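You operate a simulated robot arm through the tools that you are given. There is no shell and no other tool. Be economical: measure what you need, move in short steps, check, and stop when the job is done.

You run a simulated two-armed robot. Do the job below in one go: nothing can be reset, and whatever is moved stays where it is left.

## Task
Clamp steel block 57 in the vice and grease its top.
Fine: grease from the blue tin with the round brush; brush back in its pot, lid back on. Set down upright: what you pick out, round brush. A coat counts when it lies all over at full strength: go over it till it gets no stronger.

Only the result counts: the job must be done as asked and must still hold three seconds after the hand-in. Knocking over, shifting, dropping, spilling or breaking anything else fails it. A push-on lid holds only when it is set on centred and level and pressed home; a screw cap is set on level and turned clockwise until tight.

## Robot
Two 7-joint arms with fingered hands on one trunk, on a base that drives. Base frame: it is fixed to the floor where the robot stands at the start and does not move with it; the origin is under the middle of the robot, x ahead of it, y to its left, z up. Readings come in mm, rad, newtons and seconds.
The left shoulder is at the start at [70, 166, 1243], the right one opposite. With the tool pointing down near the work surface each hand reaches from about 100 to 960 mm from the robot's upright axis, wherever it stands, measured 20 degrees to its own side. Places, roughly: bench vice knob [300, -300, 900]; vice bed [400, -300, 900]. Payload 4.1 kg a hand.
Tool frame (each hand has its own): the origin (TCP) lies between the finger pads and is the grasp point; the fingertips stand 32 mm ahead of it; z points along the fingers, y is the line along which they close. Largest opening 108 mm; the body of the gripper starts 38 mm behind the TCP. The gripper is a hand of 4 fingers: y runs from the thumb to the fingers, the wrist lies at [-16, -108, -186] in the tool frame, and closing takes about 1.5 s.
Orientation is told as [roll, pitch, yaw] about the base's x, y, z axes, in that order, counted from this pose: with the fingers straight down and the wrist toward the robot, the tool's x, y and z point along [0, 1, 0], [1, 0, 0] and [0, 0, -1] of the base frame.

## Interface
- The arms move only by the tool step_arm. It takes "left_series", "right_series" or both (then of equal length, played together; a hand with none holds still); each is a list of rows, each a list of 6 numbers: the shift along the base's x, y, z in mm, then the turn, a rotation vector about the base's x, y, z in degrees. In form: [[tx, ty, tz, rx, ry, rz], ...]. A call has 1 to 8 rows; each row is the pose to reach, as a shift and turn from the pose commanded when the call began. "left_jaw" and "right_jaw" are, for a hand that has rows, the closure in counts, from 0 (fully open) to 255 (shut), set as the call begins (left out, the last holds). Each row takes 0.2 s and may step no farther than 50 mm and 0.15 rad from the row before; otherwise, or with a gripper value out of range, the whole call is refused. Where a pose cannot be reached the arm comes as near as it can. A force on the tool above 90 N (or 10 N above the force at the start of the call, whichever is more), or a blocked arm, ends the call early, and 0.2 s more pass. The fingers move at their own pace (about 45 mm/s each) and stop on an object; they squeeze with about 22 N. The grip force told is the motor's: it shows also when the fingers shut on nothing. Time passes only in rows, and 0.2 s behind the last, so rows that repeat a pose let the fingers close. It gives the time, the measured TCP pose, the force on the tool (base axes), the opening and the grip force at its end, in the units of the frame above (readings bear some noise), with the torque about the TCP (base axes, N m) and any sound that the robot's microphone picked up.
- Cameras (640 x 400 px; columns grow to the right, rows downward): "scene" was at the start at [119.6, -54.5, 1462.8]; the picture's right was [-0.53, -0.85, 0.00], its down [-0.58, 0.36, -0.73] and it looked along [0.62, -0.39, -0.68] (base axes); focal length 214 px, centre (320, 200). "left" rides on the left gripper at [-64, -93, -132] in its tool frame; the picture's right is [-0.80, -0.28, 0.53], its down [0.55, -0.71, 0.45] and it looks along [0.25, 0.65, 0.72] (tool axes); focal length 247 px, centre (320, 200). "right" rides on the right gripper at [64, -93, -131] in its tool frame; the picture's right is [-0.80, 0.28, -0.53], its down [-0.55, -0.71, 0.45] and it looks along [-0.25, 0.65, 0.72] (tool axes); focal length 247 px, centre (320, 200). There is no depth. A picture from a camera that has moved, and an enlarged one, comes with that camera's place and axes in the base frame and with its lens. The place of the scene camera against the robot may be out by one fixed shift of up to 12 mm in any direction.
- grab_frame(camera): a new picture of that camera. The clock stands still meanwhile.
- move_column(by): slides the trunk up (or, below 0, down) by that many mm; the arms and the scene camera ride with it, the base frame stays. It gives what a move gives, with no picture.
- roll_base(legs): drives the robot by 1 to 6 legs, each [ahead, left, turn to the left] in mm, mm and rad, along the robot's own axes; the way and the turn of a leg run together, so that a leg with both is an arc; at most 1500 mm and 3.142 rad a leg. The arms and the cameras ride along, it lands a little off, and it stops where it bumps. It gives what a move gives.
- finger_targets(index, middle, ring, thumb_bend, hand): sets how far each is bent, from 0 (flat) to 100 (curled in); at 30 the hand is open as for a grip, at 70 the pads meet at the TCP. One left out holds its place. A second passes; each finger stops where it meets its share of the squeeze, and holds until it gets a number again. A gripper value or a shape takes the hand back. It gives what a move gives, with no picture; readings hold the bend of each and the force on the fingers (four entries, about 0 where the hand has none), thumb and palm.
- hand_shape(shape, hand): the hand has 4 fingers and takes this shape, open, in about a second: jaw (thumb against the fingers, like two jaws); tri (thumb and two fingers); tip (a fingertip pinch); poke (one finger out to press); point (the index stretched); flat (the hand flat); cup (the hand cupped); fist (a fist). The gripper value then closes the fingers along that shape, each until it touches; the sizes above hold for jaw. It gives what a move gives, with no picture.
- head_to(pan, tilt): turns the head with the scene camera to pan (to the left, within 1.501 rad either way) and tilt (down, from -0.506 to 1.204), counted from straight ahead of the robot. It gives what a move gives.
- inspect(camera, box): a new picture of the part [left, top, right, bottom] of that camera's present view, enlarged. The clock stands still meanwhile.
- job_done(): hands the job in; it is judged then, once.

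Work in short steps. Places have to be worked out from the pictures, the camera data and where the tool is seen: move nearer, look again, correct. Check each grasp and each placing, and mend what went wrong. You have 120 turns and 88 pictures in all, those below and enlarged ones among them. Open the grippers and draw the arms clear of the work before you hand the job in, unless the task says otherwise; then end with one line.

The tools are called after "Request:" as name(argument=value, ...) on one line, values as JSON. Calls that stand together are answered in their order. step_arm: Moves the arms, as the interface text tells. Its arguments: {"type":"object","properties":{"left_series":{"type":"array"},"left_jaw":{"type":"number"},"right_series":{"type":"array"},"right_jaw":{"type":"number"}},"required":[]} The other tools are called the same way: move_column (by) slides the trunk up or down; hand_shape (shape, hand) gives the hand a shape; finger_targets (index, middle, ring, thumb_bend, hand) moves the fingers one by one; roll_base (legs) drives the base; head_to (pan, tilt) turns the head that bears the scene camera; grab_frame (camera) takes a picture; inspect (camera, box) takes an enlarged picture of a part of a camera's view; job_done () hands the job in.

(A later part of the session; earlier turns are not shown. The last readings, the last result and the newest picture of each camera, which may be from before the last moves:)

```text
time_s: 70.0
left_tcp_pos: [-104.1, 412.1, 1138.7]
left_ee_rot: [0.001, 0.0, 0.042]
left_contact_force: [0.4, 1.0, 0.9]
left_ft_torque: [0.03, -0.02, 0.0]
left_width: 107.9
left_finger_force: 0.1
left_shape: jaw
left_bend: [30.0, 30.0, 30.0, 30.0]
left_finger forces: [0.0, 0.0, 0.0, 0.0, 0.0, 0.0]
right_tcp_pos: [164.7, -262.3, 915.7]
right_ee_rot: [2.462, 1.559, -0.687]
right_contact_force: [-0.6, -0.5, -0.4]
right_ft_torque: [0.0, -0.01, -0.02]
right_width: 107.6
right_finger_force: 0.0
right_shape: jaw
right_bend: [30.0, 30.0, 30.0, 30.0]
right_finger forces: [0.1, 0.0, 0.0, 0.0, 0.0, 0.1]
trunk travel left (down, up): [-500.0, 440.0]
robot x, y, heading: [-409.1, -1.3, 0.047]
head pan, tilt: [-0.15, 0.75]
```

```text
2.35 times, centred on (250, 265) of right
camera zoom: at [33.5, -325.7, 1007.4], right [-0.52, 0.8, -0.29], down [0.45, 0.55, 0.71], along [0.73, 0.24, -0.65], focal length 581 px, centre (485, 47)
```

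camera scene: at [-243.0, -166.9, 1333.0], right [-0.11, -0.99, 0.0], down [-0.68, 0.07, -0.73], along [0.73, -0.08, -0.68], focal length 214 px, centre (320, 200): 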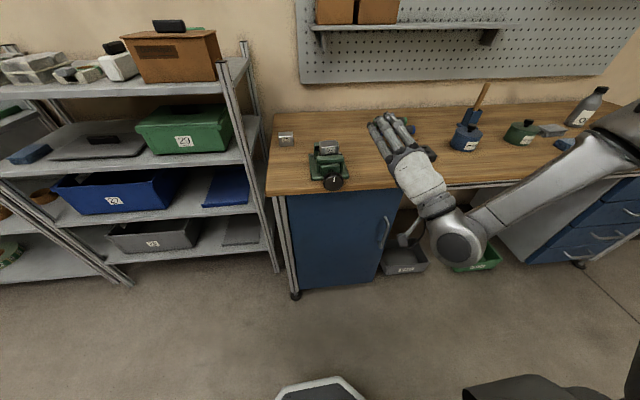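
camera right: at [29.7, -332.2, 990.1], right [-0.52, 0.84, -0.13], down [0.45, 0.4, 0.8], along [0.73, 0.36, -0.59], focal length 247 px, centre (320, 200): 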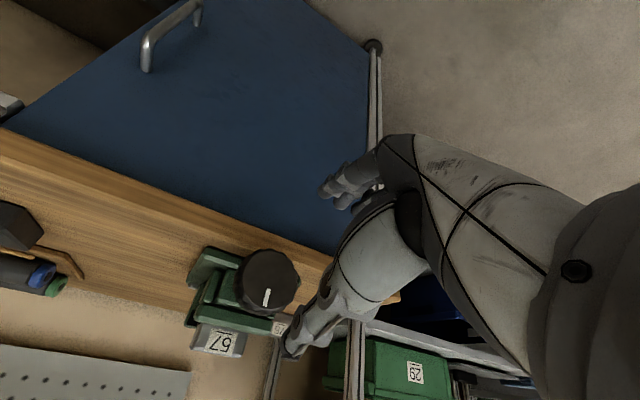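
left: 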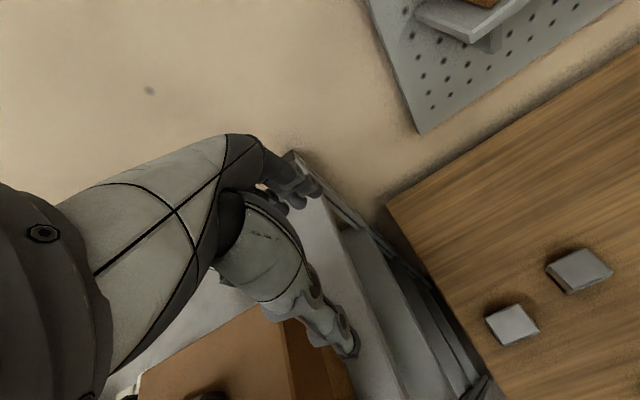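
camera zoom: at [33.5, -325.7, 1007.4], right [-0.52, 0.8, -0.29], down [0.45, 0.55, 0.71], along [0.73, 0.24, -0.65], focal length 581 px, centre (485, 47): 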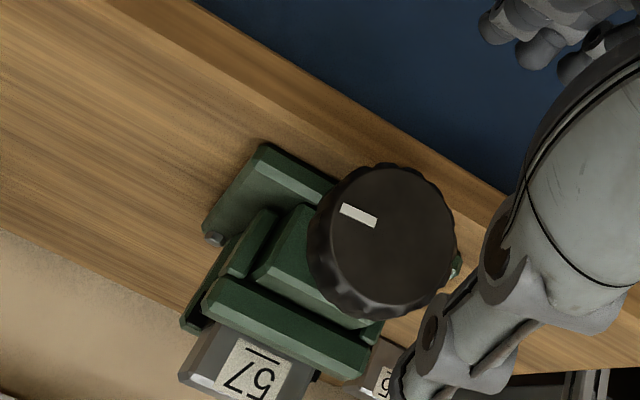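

Roll is back at -90° and the mark shows ≈105° of turn so far. I make another stroke: go in, close, turn 104° in two calls, then open in place.

Request:
step_arm(right_series=[[40, 2, 2, 0, 0, 0], [70, 3, 3, 0, 0, 0], [92, 3, 3, 0, 0, 0], [92, 3, 3, 0, 0, 0]])

Request:
step_arm(right_series=[[0, 0, 0, 0, 0, 0], [0, 0, 0, 0, 0, 0], [0, 0, 0, 0, 0, 0], [0, 0, 0, 0, 0, 0], [0, 0, 0, 0, 0, 0], [0, 0, 0, 0, 0, 0], [0, 0, 0, 0, 0, 0]], right_jaw=255)

Request:
step_arm(right_series=[[0, 0, 0, 8, 0, 0], [0, 0, 0, 16, 0, 0], [1, 0, 0, 24, 0, 0], [1, 0, 0, 32, 0, 0], [1, 0, 0, 40, 0, 0], [2, 0, 0, 48, 0, 0], [2, 0, 0, 56, 0, 0], [2, 0, 0, 64, 0, 0]])

Request:
step_arm(right_series=[[0, 0, 0, 8, 0, 0], [0, 0, 0, 16, 0, 0], [1, 0, 0, 24, 0, 0], [1, 0, 0, 32, 0, 0], [1, 0, 0, 38, 0, 0]])

Request:
inspect(camera="scene", box=[290, 90, 410, 200])

```text
time_s: 71.0
left_tcp_pos: [-104.2, 411.1, 1139.1]
left_ee_rot: [0.0, 0.0, 0.043]
left_contact_force: [0.0, 0.5, -0.1]
left_ft_torque: [-0.03, 0.02, 0.02]
left_width: 107.7
left_finger_force: 0.1
left_shape: jaw
left_bend: [30.0, 30.0, 30.0, 30.0]
left_finger forces: [0.0, 0.1, 0.0, 0.0, 0.1, 0.1]
right_tcp_pos: [254.7, -258.8, 919.8]
right_ee_rot: [2.61, 1.559, -0.539]
right_contact_force: [-0.7, 0.2, 0.1]
right_ft_torque: [0.02, 0.03, -0.01]
right_width: 108.0
right_finger_force: 0.1
right_shape: jaw
right_bend: [30.0, 30.0, 30.0, 30.0]
right_finger forces: [0.0, 0.0, 0.0, 0.0, 0.0, 0.0]
trunk travel left (down, up): [-500.0, 440.0]
robot x, y, heading: [-409.7, -3.0, 0.044]
head pan, tilt: [-0.15, 0.75]
```

```text
time_s: 72.6
left_tcp_pos: [-102.8, 411.2, 1138.9]
left_ee_rot: [0.0, 0.0, 0.042]
left_contact_force: [0.1, 0.4, 0.5]
left_ft_torque: [0.02, -0.01, -0.02]
left_width: 107.8
left_finger_force: 0.1
left_shape: jaw
left_bend: [30.0, 30.0, 30.0, 30.0]
left_finger forces: [0.1, 0.0, 0.1, 0.0, 0.0, 0.1]
right_tcp_pos: [255.1, -259.7, 919.6]
right_ee_rot: [2.61, 1.56, -0.538]
right_contact_force: [0.9, -0.2, -1.3]
right_ft_torque: [0.0, 0.03, -0.02]
right_width: 56.0
right_finger_force: 22.9
right_shape: jaw
right_bend: [74.0, 41.0, 43.0, 72.0]
right_finger forces: [10.8, 6.1, 2.5, 0.0, 19.5, 0.1]
trunk travel left (down, up): [-500.0, 440.0]
robot x, y, heading: [-414.0, -4.6, 0.042]
head pan, tilt: [-0.15, 0.75]
```

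```text
time_s: 74.4
left_tcp_pos: [-101.6, 408.0, 1140.0]
left_ee_rot: [0.004, 0.002, 0.041]
left_contact_force: [-0.6, 0.7, -0.4]
left_ft_torque: [-0.01, 0.03, 0.01]
left_width: 107.6
left_finger_force: 0.1
left_shape: jaw
left_bend: [30.0, 30.0, 30.0, 30.0]
left_finger forces: [0.0, 0.0, 0.0, 0.0, 0.0, 0.1]
right_tcp_pos: [258.9, -263.7, 913.4]
right_ee_rot: [-1.559, 0.461, 1.562]
right_contact_force: [-10.7, -14.8, -27.2]
right_ft_torque: [-1.81, 0.87, -0.2]
right_width: 53.6
right_finger_force: 21.5
right_shape: jaw
right_bend: [74.0, 39.0, 39.0, 74.0]
right_finger forces: [28.7, 10.2, 2.9, 0.0, 17.0, 0.0]
trunk travel left (down, up): [-500.0, 440.0]
robot x, y, heading: [-408.2, 0.7, 0.037]
head pan, tilt: [-0.15, 0.75]
```

```text
time_s: 75.6
left_tcp_pos: [-104.4, 411.5, 1139.7]
left_ee_rot: [0.0, -0.001, 0.04]
left_contact_force: [0.1, -0.9, -0.6]
left_ft_torque: [-0.04, 0.02, 0.0]
left_width: 107.3
left_finger_force: 0.0
left_shape: jaw
left_bend: [30.0, 30.0, 30.0, 30.0]
left_finger forces: [0.0, 0.1, 0.1, 0.0, 0.0, 0.0]
right_tcp_pos: [259.9, -258.3, 924.2]
right_ee_rot: [-1.568, -0.207, 1.562]
right_contact_force: [2.8, -4.6, 11.4]
right_ft_torque: [-0.99, -0.24, -0.17]
right_width: 54.1
right_finger_force: 22.2
right_shape: jaw
right_bend: [74.0, 44.0, 45.0, 73.0]
right_finger forces: [14.7, 3.3, 0.0, 0.1, 24.4, 0.1]
trunk travel left (down, up): [-500.0, 440.0]
robot x, y, heading: [-410.5, 0.4, 0.042]
head pan, tilt: [-0.15, 0.75]
```

```text
3.64 times, centred on (350, 145) of scene
camera zoom: at [-280.2, -17.8, 1213.5], right [-0.11, -0.99, 0.0], down [-0.68, 0.07, -0.73], along [0.73, -0.08, -0.68], focal length 780 px, centre (211, 400)
```

zoom: 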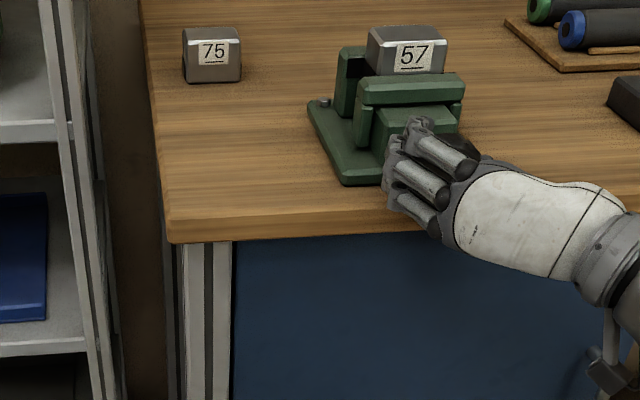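

Turning now met a torque of 1.8 N m, so the vice may already be getting tight. I open, roll back, retreat and look at mark and jaws.

Request:
step_arm(right_series=[[0, 0, 0, 0, 0, 0], [0, 0, 0, 0, 0, 0], [0, 0, 0, 0, 0, 0], [-2, 0, -2, 0, 0, 0], [-20, 0, -5, 0, 0, 0], [-60, 0, -6, 0, 0, 0], [-92, 0, -6, -8, 0, 0], [-92, 0, -6, -16, 0, 0]], right_jaw=0)

Request:
step_arm(right_series=[[0, 0, 0, -8, 0, 0], [0, 0, 0, -16, 0, 0], [0, 0, 0, -24, 0, 0], [0, 0, 0, -32, 0, 0], [0, 0, 0, -40, 0, 0], [0, 0, 0, -48, 0, 0], [0, 0, 0, -56, 0, 0], [0, 0, 0, -64, 0, 0]])

Request:
step_arm(right_series=[[0, 0, 0, -8, 0, 0], [0, 0, 0, -16, 0, 0], [0, 0, 0, -22, 0, 0]])

Request:
inspect(camera="right", box=[150, 180, 350, 350])

Request:
inspect(camera="scene", box=[290, 90, 410, 200])

```text
time_s: 77.4
left_tcp_pos: [-103.7, 410.8, 1139.0]
left_ee_rot: [0.0, 0.0, 0.04]
left_contact_force: [0.4, 0.2, -0.1]
left_ft_torque: [0.02, 0.03, 0.0]
left_width: 107.5
left_finger_force: 0.0
left_shape: jaw
left_bend: [30.0, 30.0, 30.0, 30.0]
left_finger forces: [0.0, 0.0, 0.0, 0.1, 0.0, 0.0]
right_tcp_pos: [165.3, -258.2, 912.3]
right_ee_rot: [-1.563, 0.076, 1.563]
right_contact_force: [0.6, -0.6, -0.2]
right_ft_torque: [0.04, -0.01, 0.0]
right_width: 107.9
right_finger_force: 0.1
right_shape: jaw
right_bend: [30.0, 30.0, 30.0, 30.0]
right_finger forces: [0.1, 0.0, 0.0, 0.1, 0.1, 0.0]
trunk travel left (down, up): [-500.0, 440.0]
robot x, y, heading: [-408.8, -1.7, 0.039]
head pan, tilt: [-0.15, 0.75]
```

```text
time_s: 79.2
left_tcp_pos: [-104.3, 410.6, 1139.4]
left_ee_rot: [-0.001, -0.001, 0.042]
left_contact_force: [-0.6, 0.4, -1.1]
left_ft_torque: [0.01, 0.0, -0.01]
left_width: 107.9
left_finger_force: 0.1
left_shape: jaw
left_bend: [30.0, 30.0, 30.0, 30.0]
left_finger forces: [0.1, 0.0, 0.1, 0.0, 0.0, 0.1]
right_tcp_pos: [166.1, -259.5, 911.9]
right_ee_rot: [-1.585, 1.192, 1.546]
right_contact_force: [-0.8, 0.1, 0.8]
right_ft_torque: [-0.02, 0.01, -0.01]
right_width: 107.7
right_finger_force: 0.2
right_shape: jaw
right_bend: [30.0, 30.0, 30.0, 30.0]
right_finger forces: [0.0, 0.0, 0.0, 0.0, 0.0, 0.1]
trunk travel left (down, up): [-500.0, 440.0]
robot x, y, heading: [-409.7, 1.2, 0.043]
head pan, tilt: [-0.15, 0.75]
```

```text
time_s: 80.0
left_tcp_pos: [-102.2, 412.8, 1138.9]
left_ee_rot: [0.0, -0.001, 0.041]
left_contact_force: [0.3, 0.5, 0.6]
left_ft_torque: [0.03, 0.0, 0.03]
left_width: 107.6
left_finger_force: 0.0
left_shape: jaw
left_bend: [30.0, 30.0, 30.0, 30.0]
left_finger forces: [0.0, 0.2, 0.0, 0.1, 0.0, 0.0]
right_tcp_pos: [166.5, -258.4, 911.7]
right_ee_rot: [2.399, 1.557, -0.75]
right_contact_force: [0.6, 0.6, 0.3]
right_ft_torque: [-0.01, 0.0, 0.02]
right_width: 107.4
right_finger_force: 0.0
right_shape: jaw
right_bend: [30.0, 30.0, 30.0, 30.0]
right_finger forces: [0.0, 0.1, 0.0, 0.0, 0.0, 0.0]
trunk travel left (down, up): [-500.0, 440.0]
robot x, y, heading: [-412.3, -0.4, 0.045]
head pan, tilt: [-0.15, 0.75]
```

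```text
2.35 times, centred on (250, 265) of right
camera zoom: at [36.4, -321.5, 1003.5], right [-0.52, 0.8, -0.29], down [0.45, 0.55, 0.71], along [0.73, 0.24, -0.65], focal length 581 px, centre (485, 47)
```

zoom: 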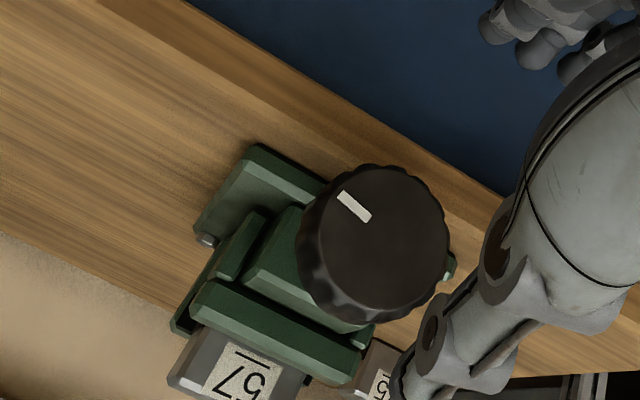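

```text
3.64 times, centred on (350, 145) of scene
camera zoom: at [-279.2, -17.8, 1213.0], right [-0.11, -0.99, 0.0], down [-0.68, 0.07, -0.73], along [0.73, -0.08, -0.68], focal length 780 px, centre (211, 400)
```

zoom: 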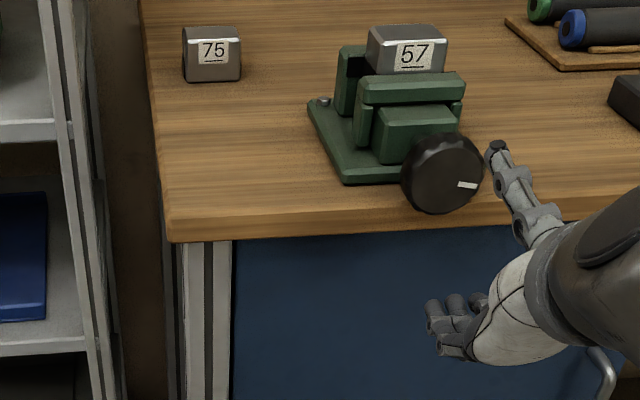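

The mark moved only ~15° more before slipping. I raise the hand to look down into the jaws and see whether the block is pinched.

Request:
step_arm(right_series=[[0, 0, 40, 0, 0, 0], [0, 0, 80, 0, 0, 0], [15, 0, 120, 0, 0, 0], [30, 0, 160, 0, 0, 0], [45, 0, 190, 0, 0, 0], [60, 0, 190, 0, 0, 0]])

Request:
inspect(camera="right", box=[150, 180, 400, 370])

```text
time_s: 81.4
left_tcp_pos: [-101.9, 410.4, 1140.1]
left_ee_rot: [0.0, 0.003, 0.043]
left_contact_force: [-0.2, -0.4, 0.3]
left_ft_torque: [-0.01, 0.01, 0.0]
left_width: 107.6
left_finger_force: 0.1
left_shape: jaw
left_bend: [30.0, 30.0, 30.0, 30.0]
left_finger forces: [0.0, 0.1, 0.0, 0.0, 0.0, 0.0]
right_tcp_pos: [229.2, -258.0, 1101.3]
right_ee_rot: [2.548, 1.56, -0.599]
right_contact_force: [0.6, -0.2, 0.5]
right_ft_torque: [-0.02, 0.0, -0.03]
right_width: 107.8
right_finger_force: 0.0
right_shape: jaw
right_bend: [30.0, 30.0, 30.0, 30.0]
right_finger forces: [0.1, 0.0, 0.0, 0.0, 0.0, 0.0]
trunk travel left (down, up): [-500.0, 440.0]
robot x, y, heading: [-412.5, 0.8, 0.039]
head pan, tilt: [-0.15, 0.75]
```

```text
2.11 times, centred on (275, 275) of right
camera zoom: at [97.5, -321.9, 1193.0], right [-0.52, 0.8, -0.29], down [0.45, 0.55, 0.71], along [0.73, 0.24, -0.64], focal length 520 px, centre (415, 42)
```

zoom: 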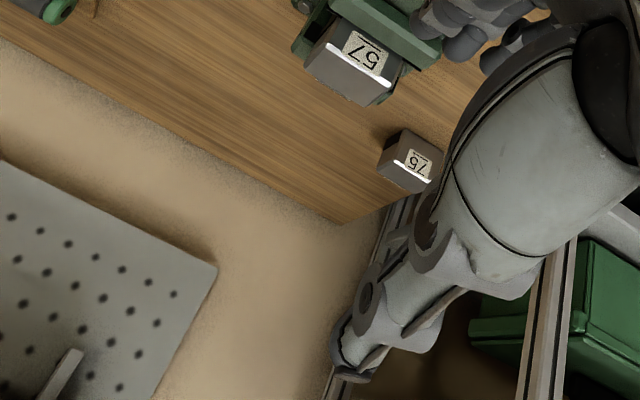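

Request:
inspect(camera="right", box=[230, 120, 380, 240])

```text
3.33 times, centred on (305, 180) of right
camera zoom: at [97.5, -321.9, 1193.0], right [-0.52, 0.8, -0.29], down [0.45, 0.55, 0.71], along [0.73, 0.24, -0.64], focal length 823 px, centre (370, 267)
```

zoom: 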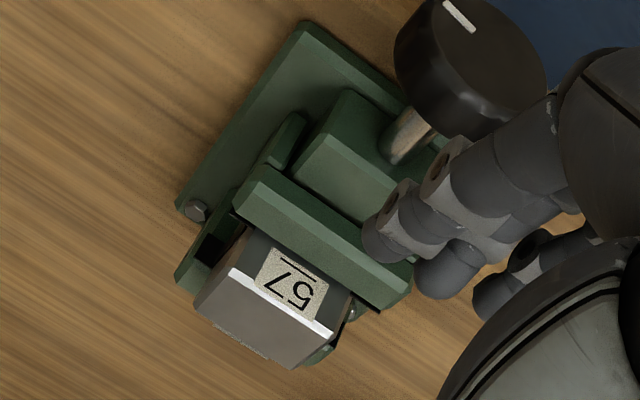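

The moving jaw has come up to the block and pushed it against the fixed jaw. I make one more tightening attempt to be sure it is fast.

Request:
step_arm(right_series=[[-15, 0, 0, 0, 0, 0], [-40, 0, -30, 0, 0, 0], [-62, 0, -75, 0, 0, 0], [-62, 0, -120, 0, 0, 0], [-62, 0, -160, 0, 0, 0], [-62, -1, -181, 0, 0, 0], [-20, -1, -181, 0, 0, 0], [27, -1, -181, 0, 0, 0]])

Request:
step_arm(right_series=[[0, 0, 0, 0, 0, 0], [0, 0, 0, 0, 0, 0], [0, 0, 0, 0, 0, 0], [0, 0, 0, 0, 0, 0], [0, 0, 0, 0, 0, 0], [0, 0, 0, 0, 0, 0], [0, 0, 0, 0, 0, 0]], right_jaw=255)

Request:
step_arm(right_series=[[0, 0, 0, 8, 0, 0], [0, 0, 0, 16, 0, 0], [0, 0, 0, 24, 0, 0], [0, 0, 0, 32, 0, 0], [0, 0, 0, 40, 0, 0], [0, 0, 0, 44, 0, 0]])

Request:
inspect(camera="scene", box=[290, 90, 410, 200])

Request:
step_arm(right_series=[[0, 0, 0, 0, 0, 0], [0, 0, 0, 0, 0, 0], [0, 0, 0, 0, 0, 0], [0, 0, 0, 0, 0, 0], [-30, 0, 0, 0, 0, 0], [-70, 0, 0, 0, 0, 0], [-100, 0, 0, 0, 0, 0]], right_jaw=0)

Request:
inspect(camera="scene", box=[290, 90, 410, 200])

```text
time_s: 83.2
left_tcp_pos: [-102.8, 412.0, 1138.4]
left_ee_rot: [0.001, 0.002, 0.042]
left_contact_force: [1.0, 0.3, -0.7]
left_ft_torque: [0.03, -0.02, 0.0]
left_width: 107.6
left_finger_force: 0.0
left_shape: jaw
left_bend: [30.0, 30.0, 30.0, 30.0]
left_finger forces: [0.0, 0.0, 0.0, 0.0, 0.0, 0.1]
right_tcp_pos: [260.0, -257.9, 920.7]
right_ee_rot: [2.608, 1.56, -0.544]
right_contact_force: [1.2, -0.5, -0.4]
right_ft_torque: [0.0, -0.02, 0.01]
right_width: 107.7
right_finger_force: 0.1
right_shape: jaw
right_bend: [30.0, 30.0, 30.0, 30.0]
right_finger forces: [0.0, 0.0, 0.0, 0.0, 0.0, 0.0]
trunk travel left (down, up): [-500.0, 440.0]
robot x, y, heading: [-408.7, -0.1, 0.039]
head pan, tilt: [-0.15, 0.75]
```

```text
time_s: 84.8
left_tcp_pos: [-102.5, 411.5, 1139.5]
left_ee_rot: [0.001, 0.001, 0.042]
left_contact_force: [0.0, -0.1, -0.4]
left_ft_torque: [-0.01, -0.01, -0.03]
left_width: 107.7
left_finger_force: 0.0
left_shape: jaw
left_bend: [30.0, 30.0, 30.0, 30.0]
left_finger forces: [0.0, 0.1, 0.0, 0.0, 0.0, 0.1]
right_tcp_pos: [259.7, -257.5, 921.6]
right_ee_rot: [2.616, 1.558, -0.531]
right_contact_force: [2.1, -0.2, 1.2]
right_ft_torque: [-0.02, -0.04, 0.0]
right_width: 56.4
right_finger_force: 21.6
right_shape: jaw
right_bend: [74.0, 39.0, 42.0, 73.0]
right_finger forces: [10.3, 6.1, 2.3, 0.0, 19.8, 0.0]
trunk travel left (down, up): [-500.0, 440.0]
robot x, y, heading: [-408.5, -3.3, 0.041]
head pan, tilt: [-0.15, 0.75]
```

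```text
time_s: 86.2
left_tcp_pos: [-101.9, 410.3, 1139.6]
left_ee_rot: [0.001, 0.002, 0.042]
left_contact_force: [0.4, -1.2, -0.5]
left_ft_torque: [-0.01, 0.03, 0.01]
left_width: 107.6
left_finger_force: 0.1
left_shape: jaw
left_bend: [30.0, 30.0, 30.0, 30.0]
left_finger forces: [0.0, 0.0, 0.0, 0.0, 0.0, 0.0]
right_tcp_pos: [256.7, -260.9, 920.9]
right_ee_rot: [-1.573, 0.809, 1.56]
right_contact_force: [7.8, -8.3, -5.9]
right_ft_torque: [-1.27, 0.31, -0.17]
right_width: 54.2
right_finger_force: 22.1
right_shape: jaw
right_bend: [73.0, 39.0, 42.0, 73.0]
right_finger forces: [20.1, 5.9, 1.3, 0.0, 19.7, 0.0]
trunk travel left (down, up): [-500.0, 440.0]
robot x, y, heading: [-411.2, -3.5, 0.044]
head pan, tilt: [-0.15, 0.75]
```

```text
3.64 times, centred on (350, 145) of scene
camera zoom: at [-277.7, -19.1, 1212.8], right [-0.11, -0.99, 0.0], down [-0.68, 0.07, -0.73], along [0.73, -0.08, -0.68], focal length 780 px, centre (211, 400)
```

zoom: 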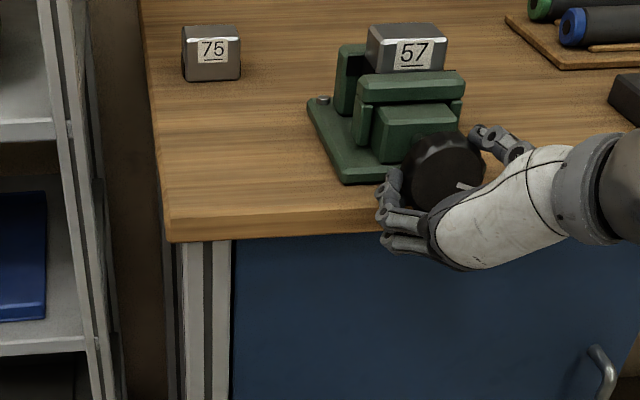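

```text
time_s: 87.8
left_tcp_pos: [-104.8, 411.0, 1140.0]
left_ee_rot: [0.001, 0.0, 0.041]
left_contact_force: [-0.1, -0.3, 0.8]
left_ft_torque: [-0.01, 0.03, 0.01]
left_width: 107.5
left_finger_force: 0.1
left_shape: jaw
left_bend: [30.0, 30.0, 30.0, 30.0]
left_finger forces: [0.0, 0.1, 0.0, 0.1, 0.0, 0.0]
right_tcp_pos: [154.1, -259.6, 922.4]
right_ee_rot: [-1.576, 0.808, 1.556]
right_contact_force: [0.4, 0.5, 0.2]
right_ft_torque: [0.03, 0.01, 0.0]
right_width: 107.6
right_finger_force: 0.1
right_shape: jaw
right_bend: [30.0, 30.0, 30.0, 30.0]
right_finger forces: [0.1, 0.0, 0.0, 0.0, 0.0, 0.0]
trunk travel left (down, up): [-500.0, 440.0]
robot x, y, heading: [-410.9, -0.4, 0.045]
head pan, tilt: [-0.15, 0.75]
```

```text
3.64 times, centred on (350, 145) of scene
camera zoom: at [-280.1, -18.2, 1213.1], right [-0.11, -0.99, 0.0], down [-0.68, 0.07, -0.73], along [0.73, -0.08, -0.68], focal length 780 px, centre (211, 400)
```

zoom: 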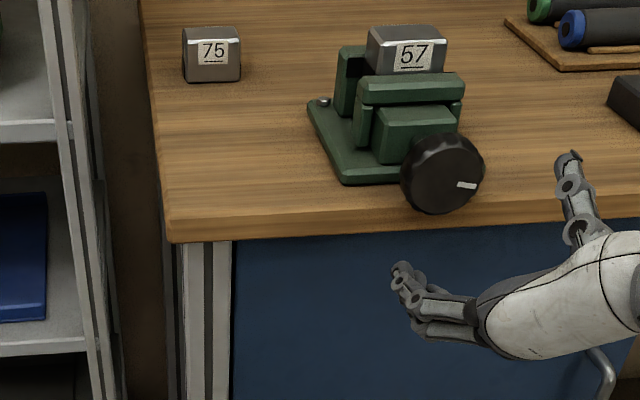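

The mark did not move: the vice is tight and block 57 is clamped. Now I raise the trunk and bring the right hand back to fingers-down.

Request:
move_column(by=250)

Request:
step_arm(right_series=[[-10, -10, 0, 8, 0, 0], [-20, -20, 0, 16, 0, 0], [-30, -30, 0, 24, 0, 0], [-40, -40, 0, 32, 0, 0], [-50, -50, 0, 40, 0, 0], [-60, -60, 0, 48, 0, 0], [-70, -70, 0, 56, 0, 0], [-80, -80, 0, 64, 0, 0]])

Request:
step_arm(right_series=[[0, 0, 10, 8, 0, 0], [0, 0, 20, 16, 0, 0], [0, 0, 30, 24, 0, 0], [0, 0, 40, 32, 0, 0]])

Request:
step_arm(right_series=[[0, 0, 0, 0, 8, 0], [0, 0, 0, 0, 16, 0], [0, 0, 0, 0, 24, 0], [0, 0, 0, 0, 32, 0], [0, 0, 0, 0, 40, 0], [0, 0, 0, 0, 48, 0], [0, 0, 0, 0, 56, 0], [0, 0, 0, 0, 64, 0]])

Request:
step_arm(right_series=[[0, 0, 0, 0, 8, 0], [0, 0, 0, 0, 16, 0], [0, 0, 0, 0, 24, 0], [0, 0, 0, 0, 26, 0]])

```text
time_s: 90.4
left_tcp_pos: [-103.8, 411.1, 1388.6]
left_ee_rot: [0.0, 0.0, 0.042]
left_contact_force: [0.7, 0.0, 0.1]
left_ft_torque: [0.01, 0.02, -0.03]
left_width: 107.9
left_finger_force: 0.1
left_shape: jaw
left_bend: [30.0, 30.0, 30.0, 30.0]
left_finger forces: [0.0, 0.1, 0.0, 0.0, 0.1, 0.0]
right_tcp_pos: [155.6, -258.5, 1171.5]
right_ee_rot: [-1.572, 0.809, 1.555]
right_contact_force: [0.1, 0.3, -0.2]
right_ft_torque: [-0.01, 0.01, 0.0]
right_width: 107.6
right_finger_force: 0.1
right_shape: jaw
right_bend: [30.0, 30.0, 30.0, 30.0]
right_finger forces: [0.1, 0.0, 0.0, 0.0, 0.0, 0.1]
trunk travel left (down, up): [-750.0, 190.0]
robot x, y, heading: [-414.8, 0.1, 0.043]
head pan, tilt: [-0.15, 0.75]
```

```text
time_s: 92.2
left_tcp_pos: [-105.2, 411.2, 1390.5]
left_ee_rot: [0.001, 0.0, 0.042]
left_contact_force: [-0.5, -0.3, 0.1]
left_ft_torque: [0.02, -0.02, 0.03]
left_width: 107.6
left_finger_force: 0.0
left_shape: jaw
left_bend: [30.0, 30.0, 30.0, 30.0]
left_finger forces: [0.0, 0.0, 0.0, 0.0, 0.0, 0.0]
right_tcp_pos: [75.4, -337.6, 1169.3]
right_ee_rot: [-1.56, -0.311, 1.562]
right_contact_force: [0.9, 1.0, -1.0]
right_ft_torque: [-0.01, 0.0, 0.05]
right_width: 107.5
right_finger_force: 0.0
right_shape: jaw
right_bend: [30.0, 30.0, 30.0, 30.0]
right_finger forces: [0.1, 0.0, 0.1, 0.0, 0.0, 0.0]
trunk travel left (down, up): [-750.0, 190.0]
robot x, y, heading: [-413.2, 0.5, 0.044]
head pan, tilt: [-0.15, 0.75]
```

```text
time_s: 93.2
left_tcp_pos: [-102.6, 411.9, 1389.5]
left_ee_rot: [0.0, 0.001, 0.043]
left_contact_force: [-0.1, -0.3, 0.1]
left_ft_torque: [-0.02, 0.02, 0.0]
left_width: 107.7
left_finger_force: 0.1
left_shape: jaw
left_bend: [30.0, 30.0, 30.0, 30.0]
left_finger forces: [0.0, 0.0, 0.1, 0.1, 0.1, 0.0]
right_tcp_pos: [75.0, -338.7, 1211.1]
right_ee_rot: [-1.553, -0.87, 1.555]
right_contact_force: [0.2, 0.1, -0.2]
right_ft_torque: [0.02, -0.03, 0.01]
right_width: 107.7
right_finger_force: 0.1
right_shape: jaw
right_bend: [30.0, 30.0, 30.0, 30.0]
right_finger forces: [0.1, 0.0, 0.1, 0.0, 0.0, 0.1]
trunk travel left (down, up): [-750.0, 190.0]
robot x, y, heading: [-409.4, 1.4, 0.042]
head pan, tilt: [-0.15, 0.75]
```

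```text
time_s: 95.0
left_tcp_pos: [-103.0, 411.9, 1389.2]
left_ee_rot: [0.0, 0.002, 0.042]
left_contact_force: [0.1, 0.4, 0.0]
left_ft_torque: [-0.03, 0.02, -0.01]
left_width: 107.5
left_finger_force: 0.1
left_shape: jaw
left_bend: [30.0, 30.0, 30.0, 30.0]
left_finger forces: [0.0, 0.0, 0.0, 0.1, 0.0, 0.1]
right_tcp_pos: [75.0, -337.4, 1211.3]
right_ee_rot: [-0.298, -0.328, 0.755]
right_contact_force: [-0.2, -0.3, 0.0]
right_ft_torque: [-0.01, -0.01, 0.01]
right_width: 108.0
right_finger_force: 0.1
right_shape: jaw
right_bend: [30.0, 30.0, 30.0, 30.0]
right_finger forces: [0.0, 0.0, 0.0, 0.0, 0.1, 0.0]
right hand out of reach, approached as far as the arm can: row 7
trunk travel left (down, up): [-750.0, 190.0]
robot x, y, heading: [-412.7, 0.6, 0.045]
head pan, tilt: [-0.15, 0.75]
```

```text
time_s: 96.0
left_tcp_pos: [-103.7, 410.0, 1388.8]
left_ee_rot: [0.0, 0.0, 0.042]
left_contact_force: [1.1, -0.3, 0.0]
left_ft_torque: [0.0, 0.02, 0.0]
left_width: 107.9
left_finger_force: 0.0
left_shape: jaw
left_bend: [30.0, 30.0, 30.0, 30.0]
left_finger forces: [0.0, 0.0, 0.0, 0.1, 0.1, 0.0]
right_tcp_pos: [75.3, -337.7, 1211.4]
right_ee_rot: [0.01, 0.01, 0.703]
right_contact_force: [-0.6, -0.3, 1.3]
right_ft_torque: [0.03, -0.01, 0.0]
right_width: 107.7
right_finger_force: 0.0
right_shape: jaw
right_bend: [30.0, 30.0, 30.0, 30.0]
right_finger forces: [0.0, 0.0, 0.0, 0.1, 0.0, 0.1]
trunk travel left (down, up): [-750.0, 190.0]
robot x, y, heading: [-413.1, -0.5, 0.041]
head pan, tilt: [-0.15, 0.75]
```

Hands are fingers-down. I drive right and then forward to stand between tin and vice, at about (-10, -600).

Request:
roll_base(legs=[[0, -600, 0], [400, 0, 0], [0, 0, -0.042]])

Request:
head_to(pan=-0.45, tilt=0.85)

Request:
grab_frame(camera="scene")

```text
time_s: 101.9
left_tcp_pos: [348.7, -190.6, 1388.5]
left_ee_rot: [-0.001, -0.001, -0.002]
left_contact_force: [0.5, 0.0, -0.2]
left_ft_torque: [-0.04, 0.02, 0.02]
left_width: 107.3
left_finger_force: 0.2
left_shape: jaw
left_bend: [30.0, 30.0, 30.0, 30.0]
left_finger forces: [0.1, 0.1, 0.0, 0.1, 0.0, 0.0]
right_tcp_pos: [494.3, -947.8, 1212.0]
right_ee_rot: [0.007, 0.009, 0.66]
right_contact_force: [-0.2, 0.8, -0.3]
right_ft_torque: [-0.04, 0.0, 0.02]
right_width: 107.9
right_finger_force: 0.0
right_shape: jaw
right_bend: [30.0, 30.0, 30.0, 30.0]
right_finger forces: [0.0, 0.0, 0.0, 0.1, 0.0, 0.1]
trunk travel left (down, up): [-750.0, 190.0]
robot x, y, heading: [26.9, -590.9, -0.002]
head pan, tilt: [-0.15, 0.75]
```

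```text
time_s: 102.7
left_tcp_pos: [350.9, -192.8, 1389.6]
left_ee_rot: [0.0, -0.001, -0.001]
left_contact_force: [0.3, 0.0, 0.6]
left_ft_torque: [0.02, -0.01, 0.0]
left_width: 107.7
left_finger_force: 0.0
left_shape: jaw
left_bend: [30.0, 30.0, 30.0, 30.0]
left_finger forces: [0.0, 0.0, 0.1, 0.0, 0.0, 0.0]
right_tcp_pos: [494.2, -948.8, 1210.9]
right_ee_rot: [0.008, 0.01, 0.658]
right_contact_force: [0.0, 0.1, 0.1]
right_ft_torque: [0.01, 0.03, 0.03]
right_width: 107.6
right_finger_force: 0.2
right_shape: jaw
right_bend: [30.0, 30.0, 30.0, 30.0]
right_finger forces: [0.0, 0.0, 0.0, 0.0, 0.1, 0.1]
trunk travel left (down, up): [-750.0, 190.0]
robot x, y, heading: [23.0, -589.7, -0.002]
head pan, tilt: [-0.45, 0.85]
```

```text
35 pictures are left
camera scene: at [144.0, -635.0, 1455.0], right [-0.44, -0.9, 0.0], down [-0.68, 0.33, -0.66], along [0.59, -0.29, -0.75], focal length 214 px, centre (320, 200)
```

scene: 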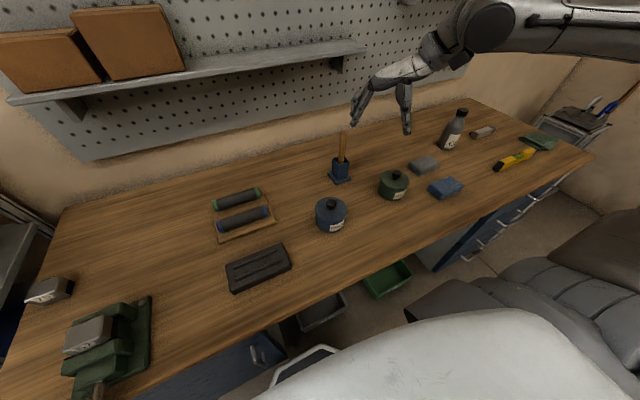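

Blue tin is judged near (487, -840). I bring the right hand above it at yaw 0 and look with its camera, raising also the question of the brush pot beyond.

Request:
step_arm(right_series=[[-5, 20, -12, 0, 0, -7.5], [-10, 40, -25, 0, 0, -15], [-15, 60, -40, 0, 0, -22.5], [-20, 80, -55, 0, 0, -30], [-24, 100, -70, -0.5, -0.6, -37.7], [-24, 108, -85, -0.5, -0.6, -37.7], [-24, 108, -85, -0.5, -0.6, -37.7]])

Request:
grab_frame(camera="right")

```text
time_s: 104.3
left_tcp_pos: [349.6, -193.2, 1389.8]
left_ee_rot: [-0.001, 0.0, -0.001]
left_contact_force: [-0.2, -0.3, 0.6]
left_ft_torque: [0.0, -0.01, 0.04]
left_width: 107.7
left_finger_force: 0.2
left_shape: jaw
left_bend: [30.0, 30.0, 30.0, 30.0]
left_finger forces: [0.0, 0.1, 0.1, 0.1, 0.0, 0.1]
right_tcp_pos: [516.1, -844.6, 1128.9]
right_ee_rot: [-0.004, 0.004, 0.001]
right_contact_force: [0.1, 0.5, -0.4]
right_ft_torque: [-0.01, 0.0, -0.02]
right_width: 107.8
right_finger_force: 0.0
right_shape: jaw
right_bend: [30.0, 30.0, 30.0, 30.0]
right_finger forces: [0.0, 0.1, 0.0, 0.0, 0.0, 0.0]
right hand out of reach, approached as far as the arm can: row 3, 4, 5, 6, 7
trunk travel left (down, up): [-750.0, 190.0]
robot x, y, heading: [23.7, -590.6, -0.004]
head pan, tilt: [-0.45, 0.85]
```

```text
34 pictures are left
camera right: at [425.8, -781.0, 1259.5], right [0.29, -0.8, 0.53], down [-0.71, -0.55, -0.44], along [0.65, -0.25, -0.72], focal length 247 px, centre (320, 200)
```

right: 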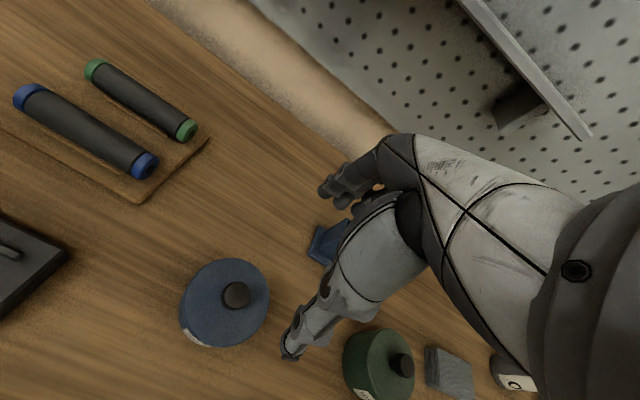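

The tin lid (≈100 mm wide) is near (500, -832); the hand is too near the body there, so I back the base 90 mm, then position above the tin and look closer.

Request:
roll_base(legs=[[-90, 0, 0]])

Request:
step_arm(right_series=[[20, 4, -25, 0, 0, 0], [40, 8, -50, 0, 0, 0], [60, 12, -75, 0, 0, 0], [68, 12, -90, 0, 0, 0], [68, 12, -90, 0, 0, 0]])

Request:
grab_frame(camera="right")

```text
time_s: 105.4
left_tcp_pos: [262.9, -192.0, 1389.0]
left_ee_rot: [0.001, 0.0, -0.003]
left_contact_force: [-0.3, -0.2, 0.1]
left_ft_torque: [-0.01, 0.02, 0.0]
left_width: 108.0
left_finger_force: 0.0
left_shape: jaw
left_bend: [30.0, 30.0, 30.0, 30.0]
left_finger forces: [0.0, 0.0, 0.0, 0.0, 0.1, 0.0]
right_tcp_pos: [427.2, -845.7, 1129.0]
right_ee_rot: [-0.004, 0.002, 0.0]
right_contact_force: [-1.0, -0.2, 1.0]
right_ft_torque: [-0.02, -0.04, -0.01]
right_width: 107.5
right_finger_force: 0.0
right_shape: jaw
right_bend: [30.0, 30.0, 30.0, 30.0]
right_finger forces: [0.0, 0.1, 0.0, 0.0, 0.0, 0.0]
trunk travel left (down, up): [-750.0, 190.0]
robot x, y, heading: [-61.4, -588.6, -0.002]
head pan, tilt: [-0.45, 0.85]
```

```text
time_s: 106.6
left_tcp_pos: [261.6, -192.4, 1389.8]
left_ee_rot: [0.0, 0.0, -0.004]
left_contact_force: [-0.3, -0.1, 0.5]
left_ft_torque: [0.02, 0.0, -0.02]
left_width: 108.0
left_finger_force: 0.1
left_shape: jaw
left_bend: [30.0, 30.0, 30.0, 30.0]
left_finger forces: [0.1, 0.0, 0.0, 0.0, 0.0, 0.0]
right_tcp_pos: [496.4, -832.7, 1041.2]
right_ee_rot: [-0.004, 0.003, 0.0]
right_contact_force: [-0.6, 0.3, -1.2]
right_ft_torque: [-0.01, -0.03, -0.01]
right_width: 107.5
right_finger_force: 0.0
right_shape: jaw
right_bend: [30.0, 30.0, 30.0, 30.0]
right_finger forces: [0.0, 0.0, 0.1, 0.1, 0.0, 0.0]
trunk travel left (down, up): [-750.0, 190.0]
robot x, y, heading: [-64.4, -590.0, -0.005]
head pan, tilt: [-0.45, 0.85]
```

```text
33 pictures are left
camera right: at [405.2, -767.8, 1171.8], right [0.28, -0.8, 0.53], down [-0.71, -0.55, -0.44], along [0.65, -0.25, -0.72], focal length 247 px, centre (320, 200)
```

right: 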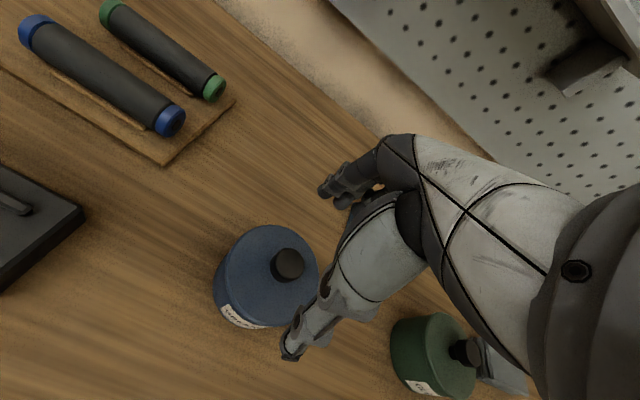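

The tin centre is judged at (501, -832), lid at z ≈ 933, its knob top ≈ 965. I go down over the knob to z = 978 with the hand half closed.

Request:
step_arm(right_series=[[4, 0, -20, 0, 0, 0], [5, 1, -40, 0, 0, 0], [5, 1, -55, 0, 0, 0], [5, 1, -63, 0, 0, 0], [5, 1, -63, 0, 0, 0]], right_jaw=110)

Request:
inspect(camera="right", box=[200, 160, 440, 360])

```text
time_s: 107.8
left_tcp_pos: [261.1, -192.3, 1389.1]
left_ee_rot: [0.001, 0.001, -0.003]
left_contact_force: [-0.5, 0.5, -0.1]
left_ft_torque: [0.0, 0.01, -0.03]
left_width: 107.5
left_finger_force: 0.1
left_shape: jaw
left_bend: [30.0, 30.0, 30.0, 30.0]
left_finger forces: [0.0, 0.0, 0.1, 0.0, 0.0, 0.1]
right_tcp_pos: [485.7, -851.3, 1001.8]
right_ee_rot: [-0.004, 0.003, 0.0]
right_contact_force: [-0.2, 0.2, -0.3]
right_ft_torque: [-0.02, -0.01, 0.01]
right_width: 61.7
right_finger_force: 0.1
right_shape: jaw
right_bend: [74.0, 42.0, 39.0, 68.0]
right_finger forces: [0.0, 0.0, 0.0, 0.0, 0.0, 0.1]
right hand out of reach, approached as far as the arm can: row 1, 2, 3, 4, 5
trunk travel left (down, up): [-750.0, 190.0]
robot x, y, heading: [-64.2, -590.9, 0.001]
head pan, tilt: [-0.45, 0.85]
```

```text
2.00 times, centred on (320, 260) of right
camera zoom: at [395.8, -787.2, 1133.1], right [0.28, -0.8, 0.53], down [-0.71, -0.55, -0.44], along [0.65, -0.25, -0.72], focal length 494 px, centre (320, 80)
```

zoom: 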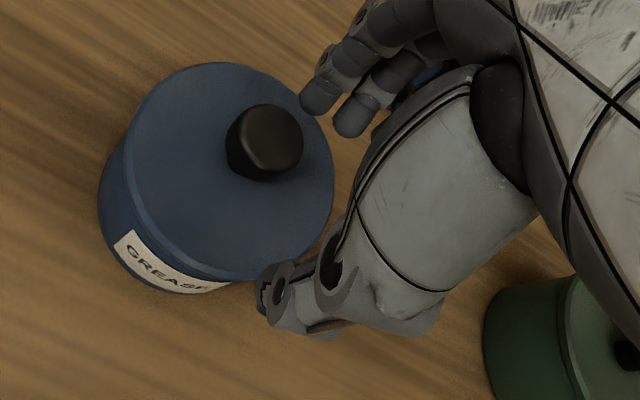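

Again the reach is short at this trunk height; I raise the hand, lower the trunk by 130 mm and come down.

Request:
step_arm(right_series=[[4, 5, 35, 0, 0, 0], [8, 10, 70, 0, 0, 0], [12, 15, 105, 0, 0, 0], [15, 19, 130, 0, 0, 0]])

Request:
move_column(by=-130)

Request:
inspect(camera="right", box=[200, 160, 440, 360])

```text
time_s: 108.8
left_tcp_pos: [261.0, -191.3, 1388.8]
left_ee_rot: [0.0, 0.001, -0.005]
left_contact_force: [0.1, 0.7, 0.4]
left_ft_torque: [0.01, 0.03, -0.01]
left_width: 107.8
left_finger_force: 0.1
left_shape: jaw
left_bend: [30.0, 30.0, 30.0, 30.0]
left_finger forces: [0.0, 0.0, 0.0, 0.1, 0.1, 0.1]
right_tcp_pos: [499.4, -827.5, 1131.5]
right_ee_rot: [-0.005, 0.003, 0.0]
right_contact_force: [-0.3, 0.0, 0.1]
right_ft_torque: [-0.03, -0.01, 0.0]
right_width: 61.6
right_finger_force: 0.1
right_shape: jaw
right_bend: [74.0, 42.0, 39.0, 68.0]
right_finger forces: [0.1, 0.1, 0.0, 0.1, 0.1, 0.0]
trunk travel left (down, up): [-750.0, 190.0]
robot x, y, heading: [-65.6, -589.3, -0.006]
head pan, tilt: [-0.45, 0.85]
```

```text
time_s: 110.4
left_tcp_pos: [261.8, -192.2, 1259.2]
left_ee_rot: [-0.001, 0.0, -0.003]
left_contact_force: [-0.7, -0.2, -0.1]
left_ft_torque: [0.01, -0.01, -0.02]
left_width: 107.5
left_finger_force: 0.1
left_shape: jaw
left_bend: [30.0, 30.0, 30.0, 30.0]
left_finger forces: [0.1, 0.0, 0.0, 0.0, 0.1, 0.1]
right_tcp_pos: [499.0, -829.3, 1000.0]
right_ee_rot: [-0.004, 0.002, 0.002]
right_contact_force: [-0.1, -0.5, -0.7]
right_ft_torque: [0.01, 0.03, 0.03]
right_width: 61.6
right_finger_force: 0.0
right_shape: jaw
right_bend: [74.0, 42.0, 39.0, 68.0]
right_finger forces: [0.0, 0.0, 0.0, 0.0, 0.0, 0.0]
trunk travel left (down, up): [-620.0, 320.0]
robot x, y, heading: [-64.9, -588.9, -0.006]
head pan, tilt: [-0.45, 0.85]
```

```text
2.00 times, centred on (320, 260) of right
camera zoom: at [408.7, -764.2, 1132.0], right [0.28, -0.8, 0.53], down [-0.71, -0.55, -0.44], along [0.65, -0.25, -0.72], focal length 494 px, centre (320, 80)
```

zoom: 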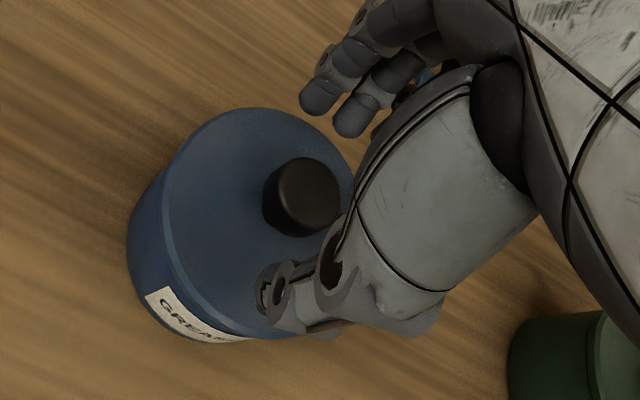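

Knob centre is at (503.5, -832.5). I move (+4, -3) and down to z = 975, then close.

Request:
step_arm(right_series=[[4, -3, -10, 0, 0, 0], [4, -3, -20, 0, 0, 0], [4, -3, -25, 0, 0, 0], [4, -3, -25, 0, 0, 0]])

Request:
step_arm(right_series=[[0, 0, 0, 0, 0, 0], [0, 0, 0, 0, 0, 0], [0, 0, 0, 0, 0, 0], [0, 0, 0, 0, 0, 0], [0, 0, 0, 0, 0, 0], [0, 0, 0, 0, 0, 0]], right_jaw=255)

Request:
inspect(camera="right", box=[200, 160, 440, 360])

```text
time_s: 111.4
left_tcp_pos: [259.1, -192.2, 1259.3]
left_ee_rot: [0.001, -0.002, -0.002]
left_contact_force: [0.4, 0.1, 0.3]
left_ft_torque: [0.0, 0.03, 0.0]
left_width: 107.6
left_finger_force: 0.1
left_shape: jaw
left_bend: [30.0, 30.0, 30.0, 30.0]
left_finger forces: [0.1, 0.1, 0.0, 0.0, 0.0, 0.0]
right_tcp_pos: [504.5, -833.1, 977.8]
right_ee_rot: [-0.005, -0.004, 0.001]
right_contact_force: [3.1, -7.3, 28.5]
right_ft_torque: [-0.14, -0.08, 0.17]
right_width: 61.5
right_finger_force: 0.0
right_shape: jaw
right_bend: [74.0, 41.0, 39.0, 69.0]
right_finger forces: [9.4, 4.8, 0.0, 0.1, 13.2, 0.1]
trunk travel left (down, up): [-620.0, 320.0]
robot x, y, heading: [-70.0, -589.2, -0.003]
head pan, tilt: [-0.45, 0.85]
```

```text
time_s: 112.8
left_tcp_pos: [256.8, -190.3, 1259.9]
left_ee_rot: [-0.001, -0.003, -0.003]
left_contact_force: [-0.2, -0.7, -0.5]
left_ft_torque: [0.0, 0.02, 0.03]
left_width: 107.5
left_finger_force: 0.1
left_shape: jaw
left_bend: [30.0, 30.0, 30.0, 30.0]
left_finger forces: [0.0, 0.0, 0.1, 0.0, 0.0, 0.0]
right_tcp_pos: [500.4, -832.6, 978.0]
right_ee_rot: [-0.006, -0.002, 0.0]
right_contact_force: [-1.0, -3.1, 35.9]
right_ft_torque: [0.36, -1.37, -0.27]
right_width: 43.0
right_finger_force: 22.2
right_shape: jaw
right_bend: [74.0, 54.0, 52.0, 77.0]
right_finger forces: [33.9, 0.0, 0.0, 0.0, 16.5, 0.0]
trunk travel left (down, up): [-620.0, 320.0]
robot x, y, heading: [-65.8, -590.9, -0.001]
head pan, tilt: [-0.45, 0.85]
```

```text
2.00 times, centred on (320, 260) of right
camera zoom: at [409.5, -766.7, 1109.6], right [0.28, -0.8, 0.54], down [-0.7, -0.55, -0.45], along [0.65, -0.25, -0.72], focal length 494 px, centre (320, 80)
```

zoom: 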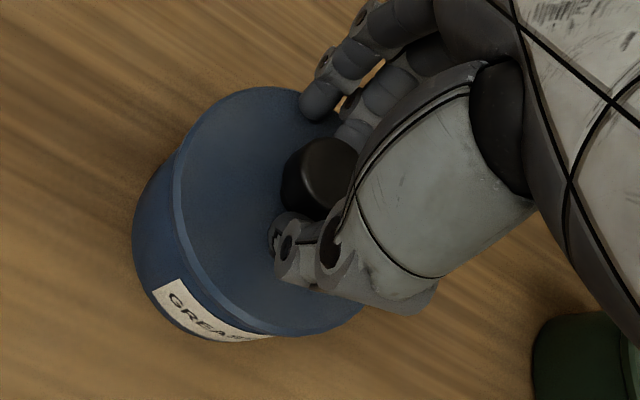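

The fingertips press on the lid (≈30 N), so the lid is a bit higher than thought. I open, rise 13 mm and close again.

Request:
step_arm(right_series=[[2, 0, 5, 0, 0, 0], [3, 0, 15, 0, 0, 0], [3, 0, 15, 0, 0, 0], [3, 0, 15, 0, 0, 0]], right_jaw=110)

Request:
step_arm(right_series=[[0, 0, 0, 0, 0, 0], [0, 0, 0, 0, 0, 0], [0, 0, 0, 0, 0, 0], [0, 0, 0, 0, 0, 0], [0, 0, 0, 0, 0, 0], [0, 0, 0, 0, 0, 0]], right_jaw=255)

Request:
inspect(camera="right", box=[200, 160, 440, 360])

```text
time_s: 113.8
left_tcp_pos: [261.7, -192.2, 1258.1]
left_ee_rot: [-0.001, -0.001, -0.004]
left_contact_force: [-0.2, -0.2, -0.7]
left_ft_torque: [-0.01, 0.01, -0.01]
left_width: 107.8
left_finger_force: 0.1
left_shape: jaw
left_bend: [30.0, 30.0, 30.0, 30.0]
left_finger forces: [0.0, 0.0, 0.0, 0.0, 0.1, 0.0]
right_tcp_pos: [506.9, -832.8, 990.4]
right_ee_rot: [-0.004, 0.006, 0.001]
right_contact_force: [-0.8, 0.1, -0.1]
right_ft_torque: [-0.01, 0.0, -0.01]
right_width: 61.1
right_finger_force: 0.0
right_shape: jaw
right_bend: [74.0, 42.0, 39.0, 68.0]
right_finger forces: [0.1, 0.0, 0.0, 0.0, 0.1, 0.1]
trunk travel left (down, up): [-620.0, 320.0]
robot x, y, heading: [-62.3, -590.5, -0.006]
head pan, tilt: [-0.45, 0.85]
```

```text
time_s: 115.2
left_tcp_pos: [260.5, -191.7, 1259.3]
left_ee_rot: [0.001, 0.001, -0.006]
left_contact_force: [-0.2, -0.3, 0.0]
left_ft_torque: [-0.02, -0.01, 0.02]
left_width: 107.7
left_finger_force: 0.0
left_shape: jaw
left_bend: [30.0, 30.0, 30.0, 30.0]
left_finger forces: [0.0, 0.1, 0.0, 0.0, 0.1, 0.0]
right_tcp_pos: [506.7, -833.4, 990.1]
right_ee_rot: [-0.002, 0.005, -0.001]
right_contact_force: [-0.4, 0.3, -0.2]
right_ft_torque: [-0.02, -0.02, -0.01]
right_width: 22.6
right_finger_force: 21.9
right_shape: jaw
right_bend: [71.0, 66.0, 70.0, 74.0]
right_finger forces: [12.1, 7.1, 0.0, 0.0, 18.6, 0.0]
trunk travel left (down, up): [-620.0, 320.0]
robot x, y, heading: [-64.8, -589.4, -0.004]
head pan, tilt: [-0.45, 0.85]
heard: snap
```

```text
2.00 times, centred on (320, 260) of right
camera zoom: at [416.0, -768.2, 1122.3], right [0.28, -0.8, 0.53], down [-0.71, -0.55, -0.44], along [0.65, -0.25, -0.72], focal length 494 px, centre (320, 80)
```

zoom: 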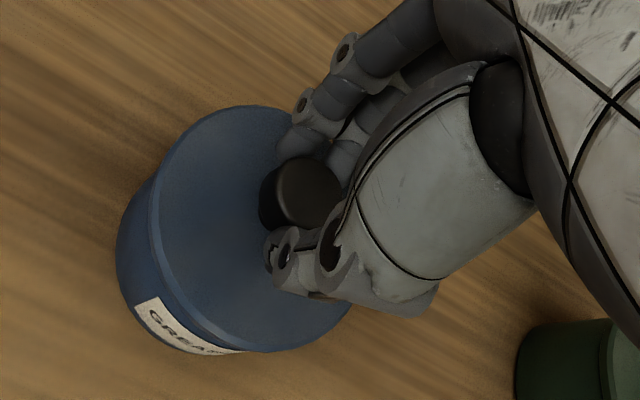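

Gripped at 23 mm, and a snap was heard (lid coming loose?). I lift slowly and check the weight.

Request:
step_arm(right_series=[[0, 0, 2, 0, 0, 0], [0, 0, 5, 0, 0, 0], [0, 0, 9, 0, 0, 0], [0, 0, 14, 0, 0, 0], [0, 0, 20, 0, 0, 0]])

Request:
grab_frame(camera="right")

```text
time_s: 116.4
left_tcp_pos: [261.5, -190.6, 1259.5]
left_ee_rot: [0.0, -0.001, -0.004]
left_contact_force: [-0.2, -0.6, 0.5]
left_ft_torque: [0.01, -0.01, -0.01]
left_width: 107.4
left_finger_force: 0.2
left_shape: jaw
left_bend: [30.0, 30.0, 30.0, 30.0]
left_finger forces: [0.0, 0.0, 0.1, 0.0, 0.0, 0.0]
right_tcp_pos: [505.4, -831.1, 1010.9]
right_ee_rot: [-0.003, 0.003, 0.002]
right_contact_force: [-1.0, -0.3, -0.8]
right_ft_torque: [0.02, -0.04, -0.02]
right_width: 22.4
right_finger_force: 22.0
right_shape: jaw
right_bend: [71.0, 66.0, 70.0, 74.0]
right_finger forces: [12.0, 7.0, 0.0, 0.1, 18.8, 0.0]
trunk travel left (down, up): [-620.0, 320.0]
robot x, y, heading: [-66.0, -594.3, -0.004]
head pan, tilt: [-0.45, 0.85]
```

```text
28 pictures are left
camera right: at [415.4, -766.9, 1141.7], right [0.28, -0.8, 0.53], down [-0.71, -0.55, -0.44], along [0.65, -0.25, -0.72], focal length 247 px, centre (320, 200)
```

right: 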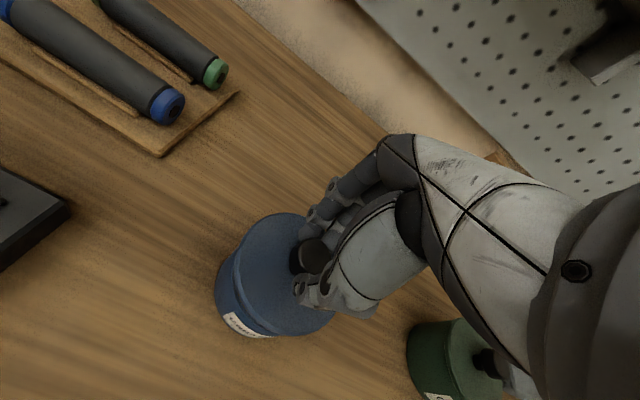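

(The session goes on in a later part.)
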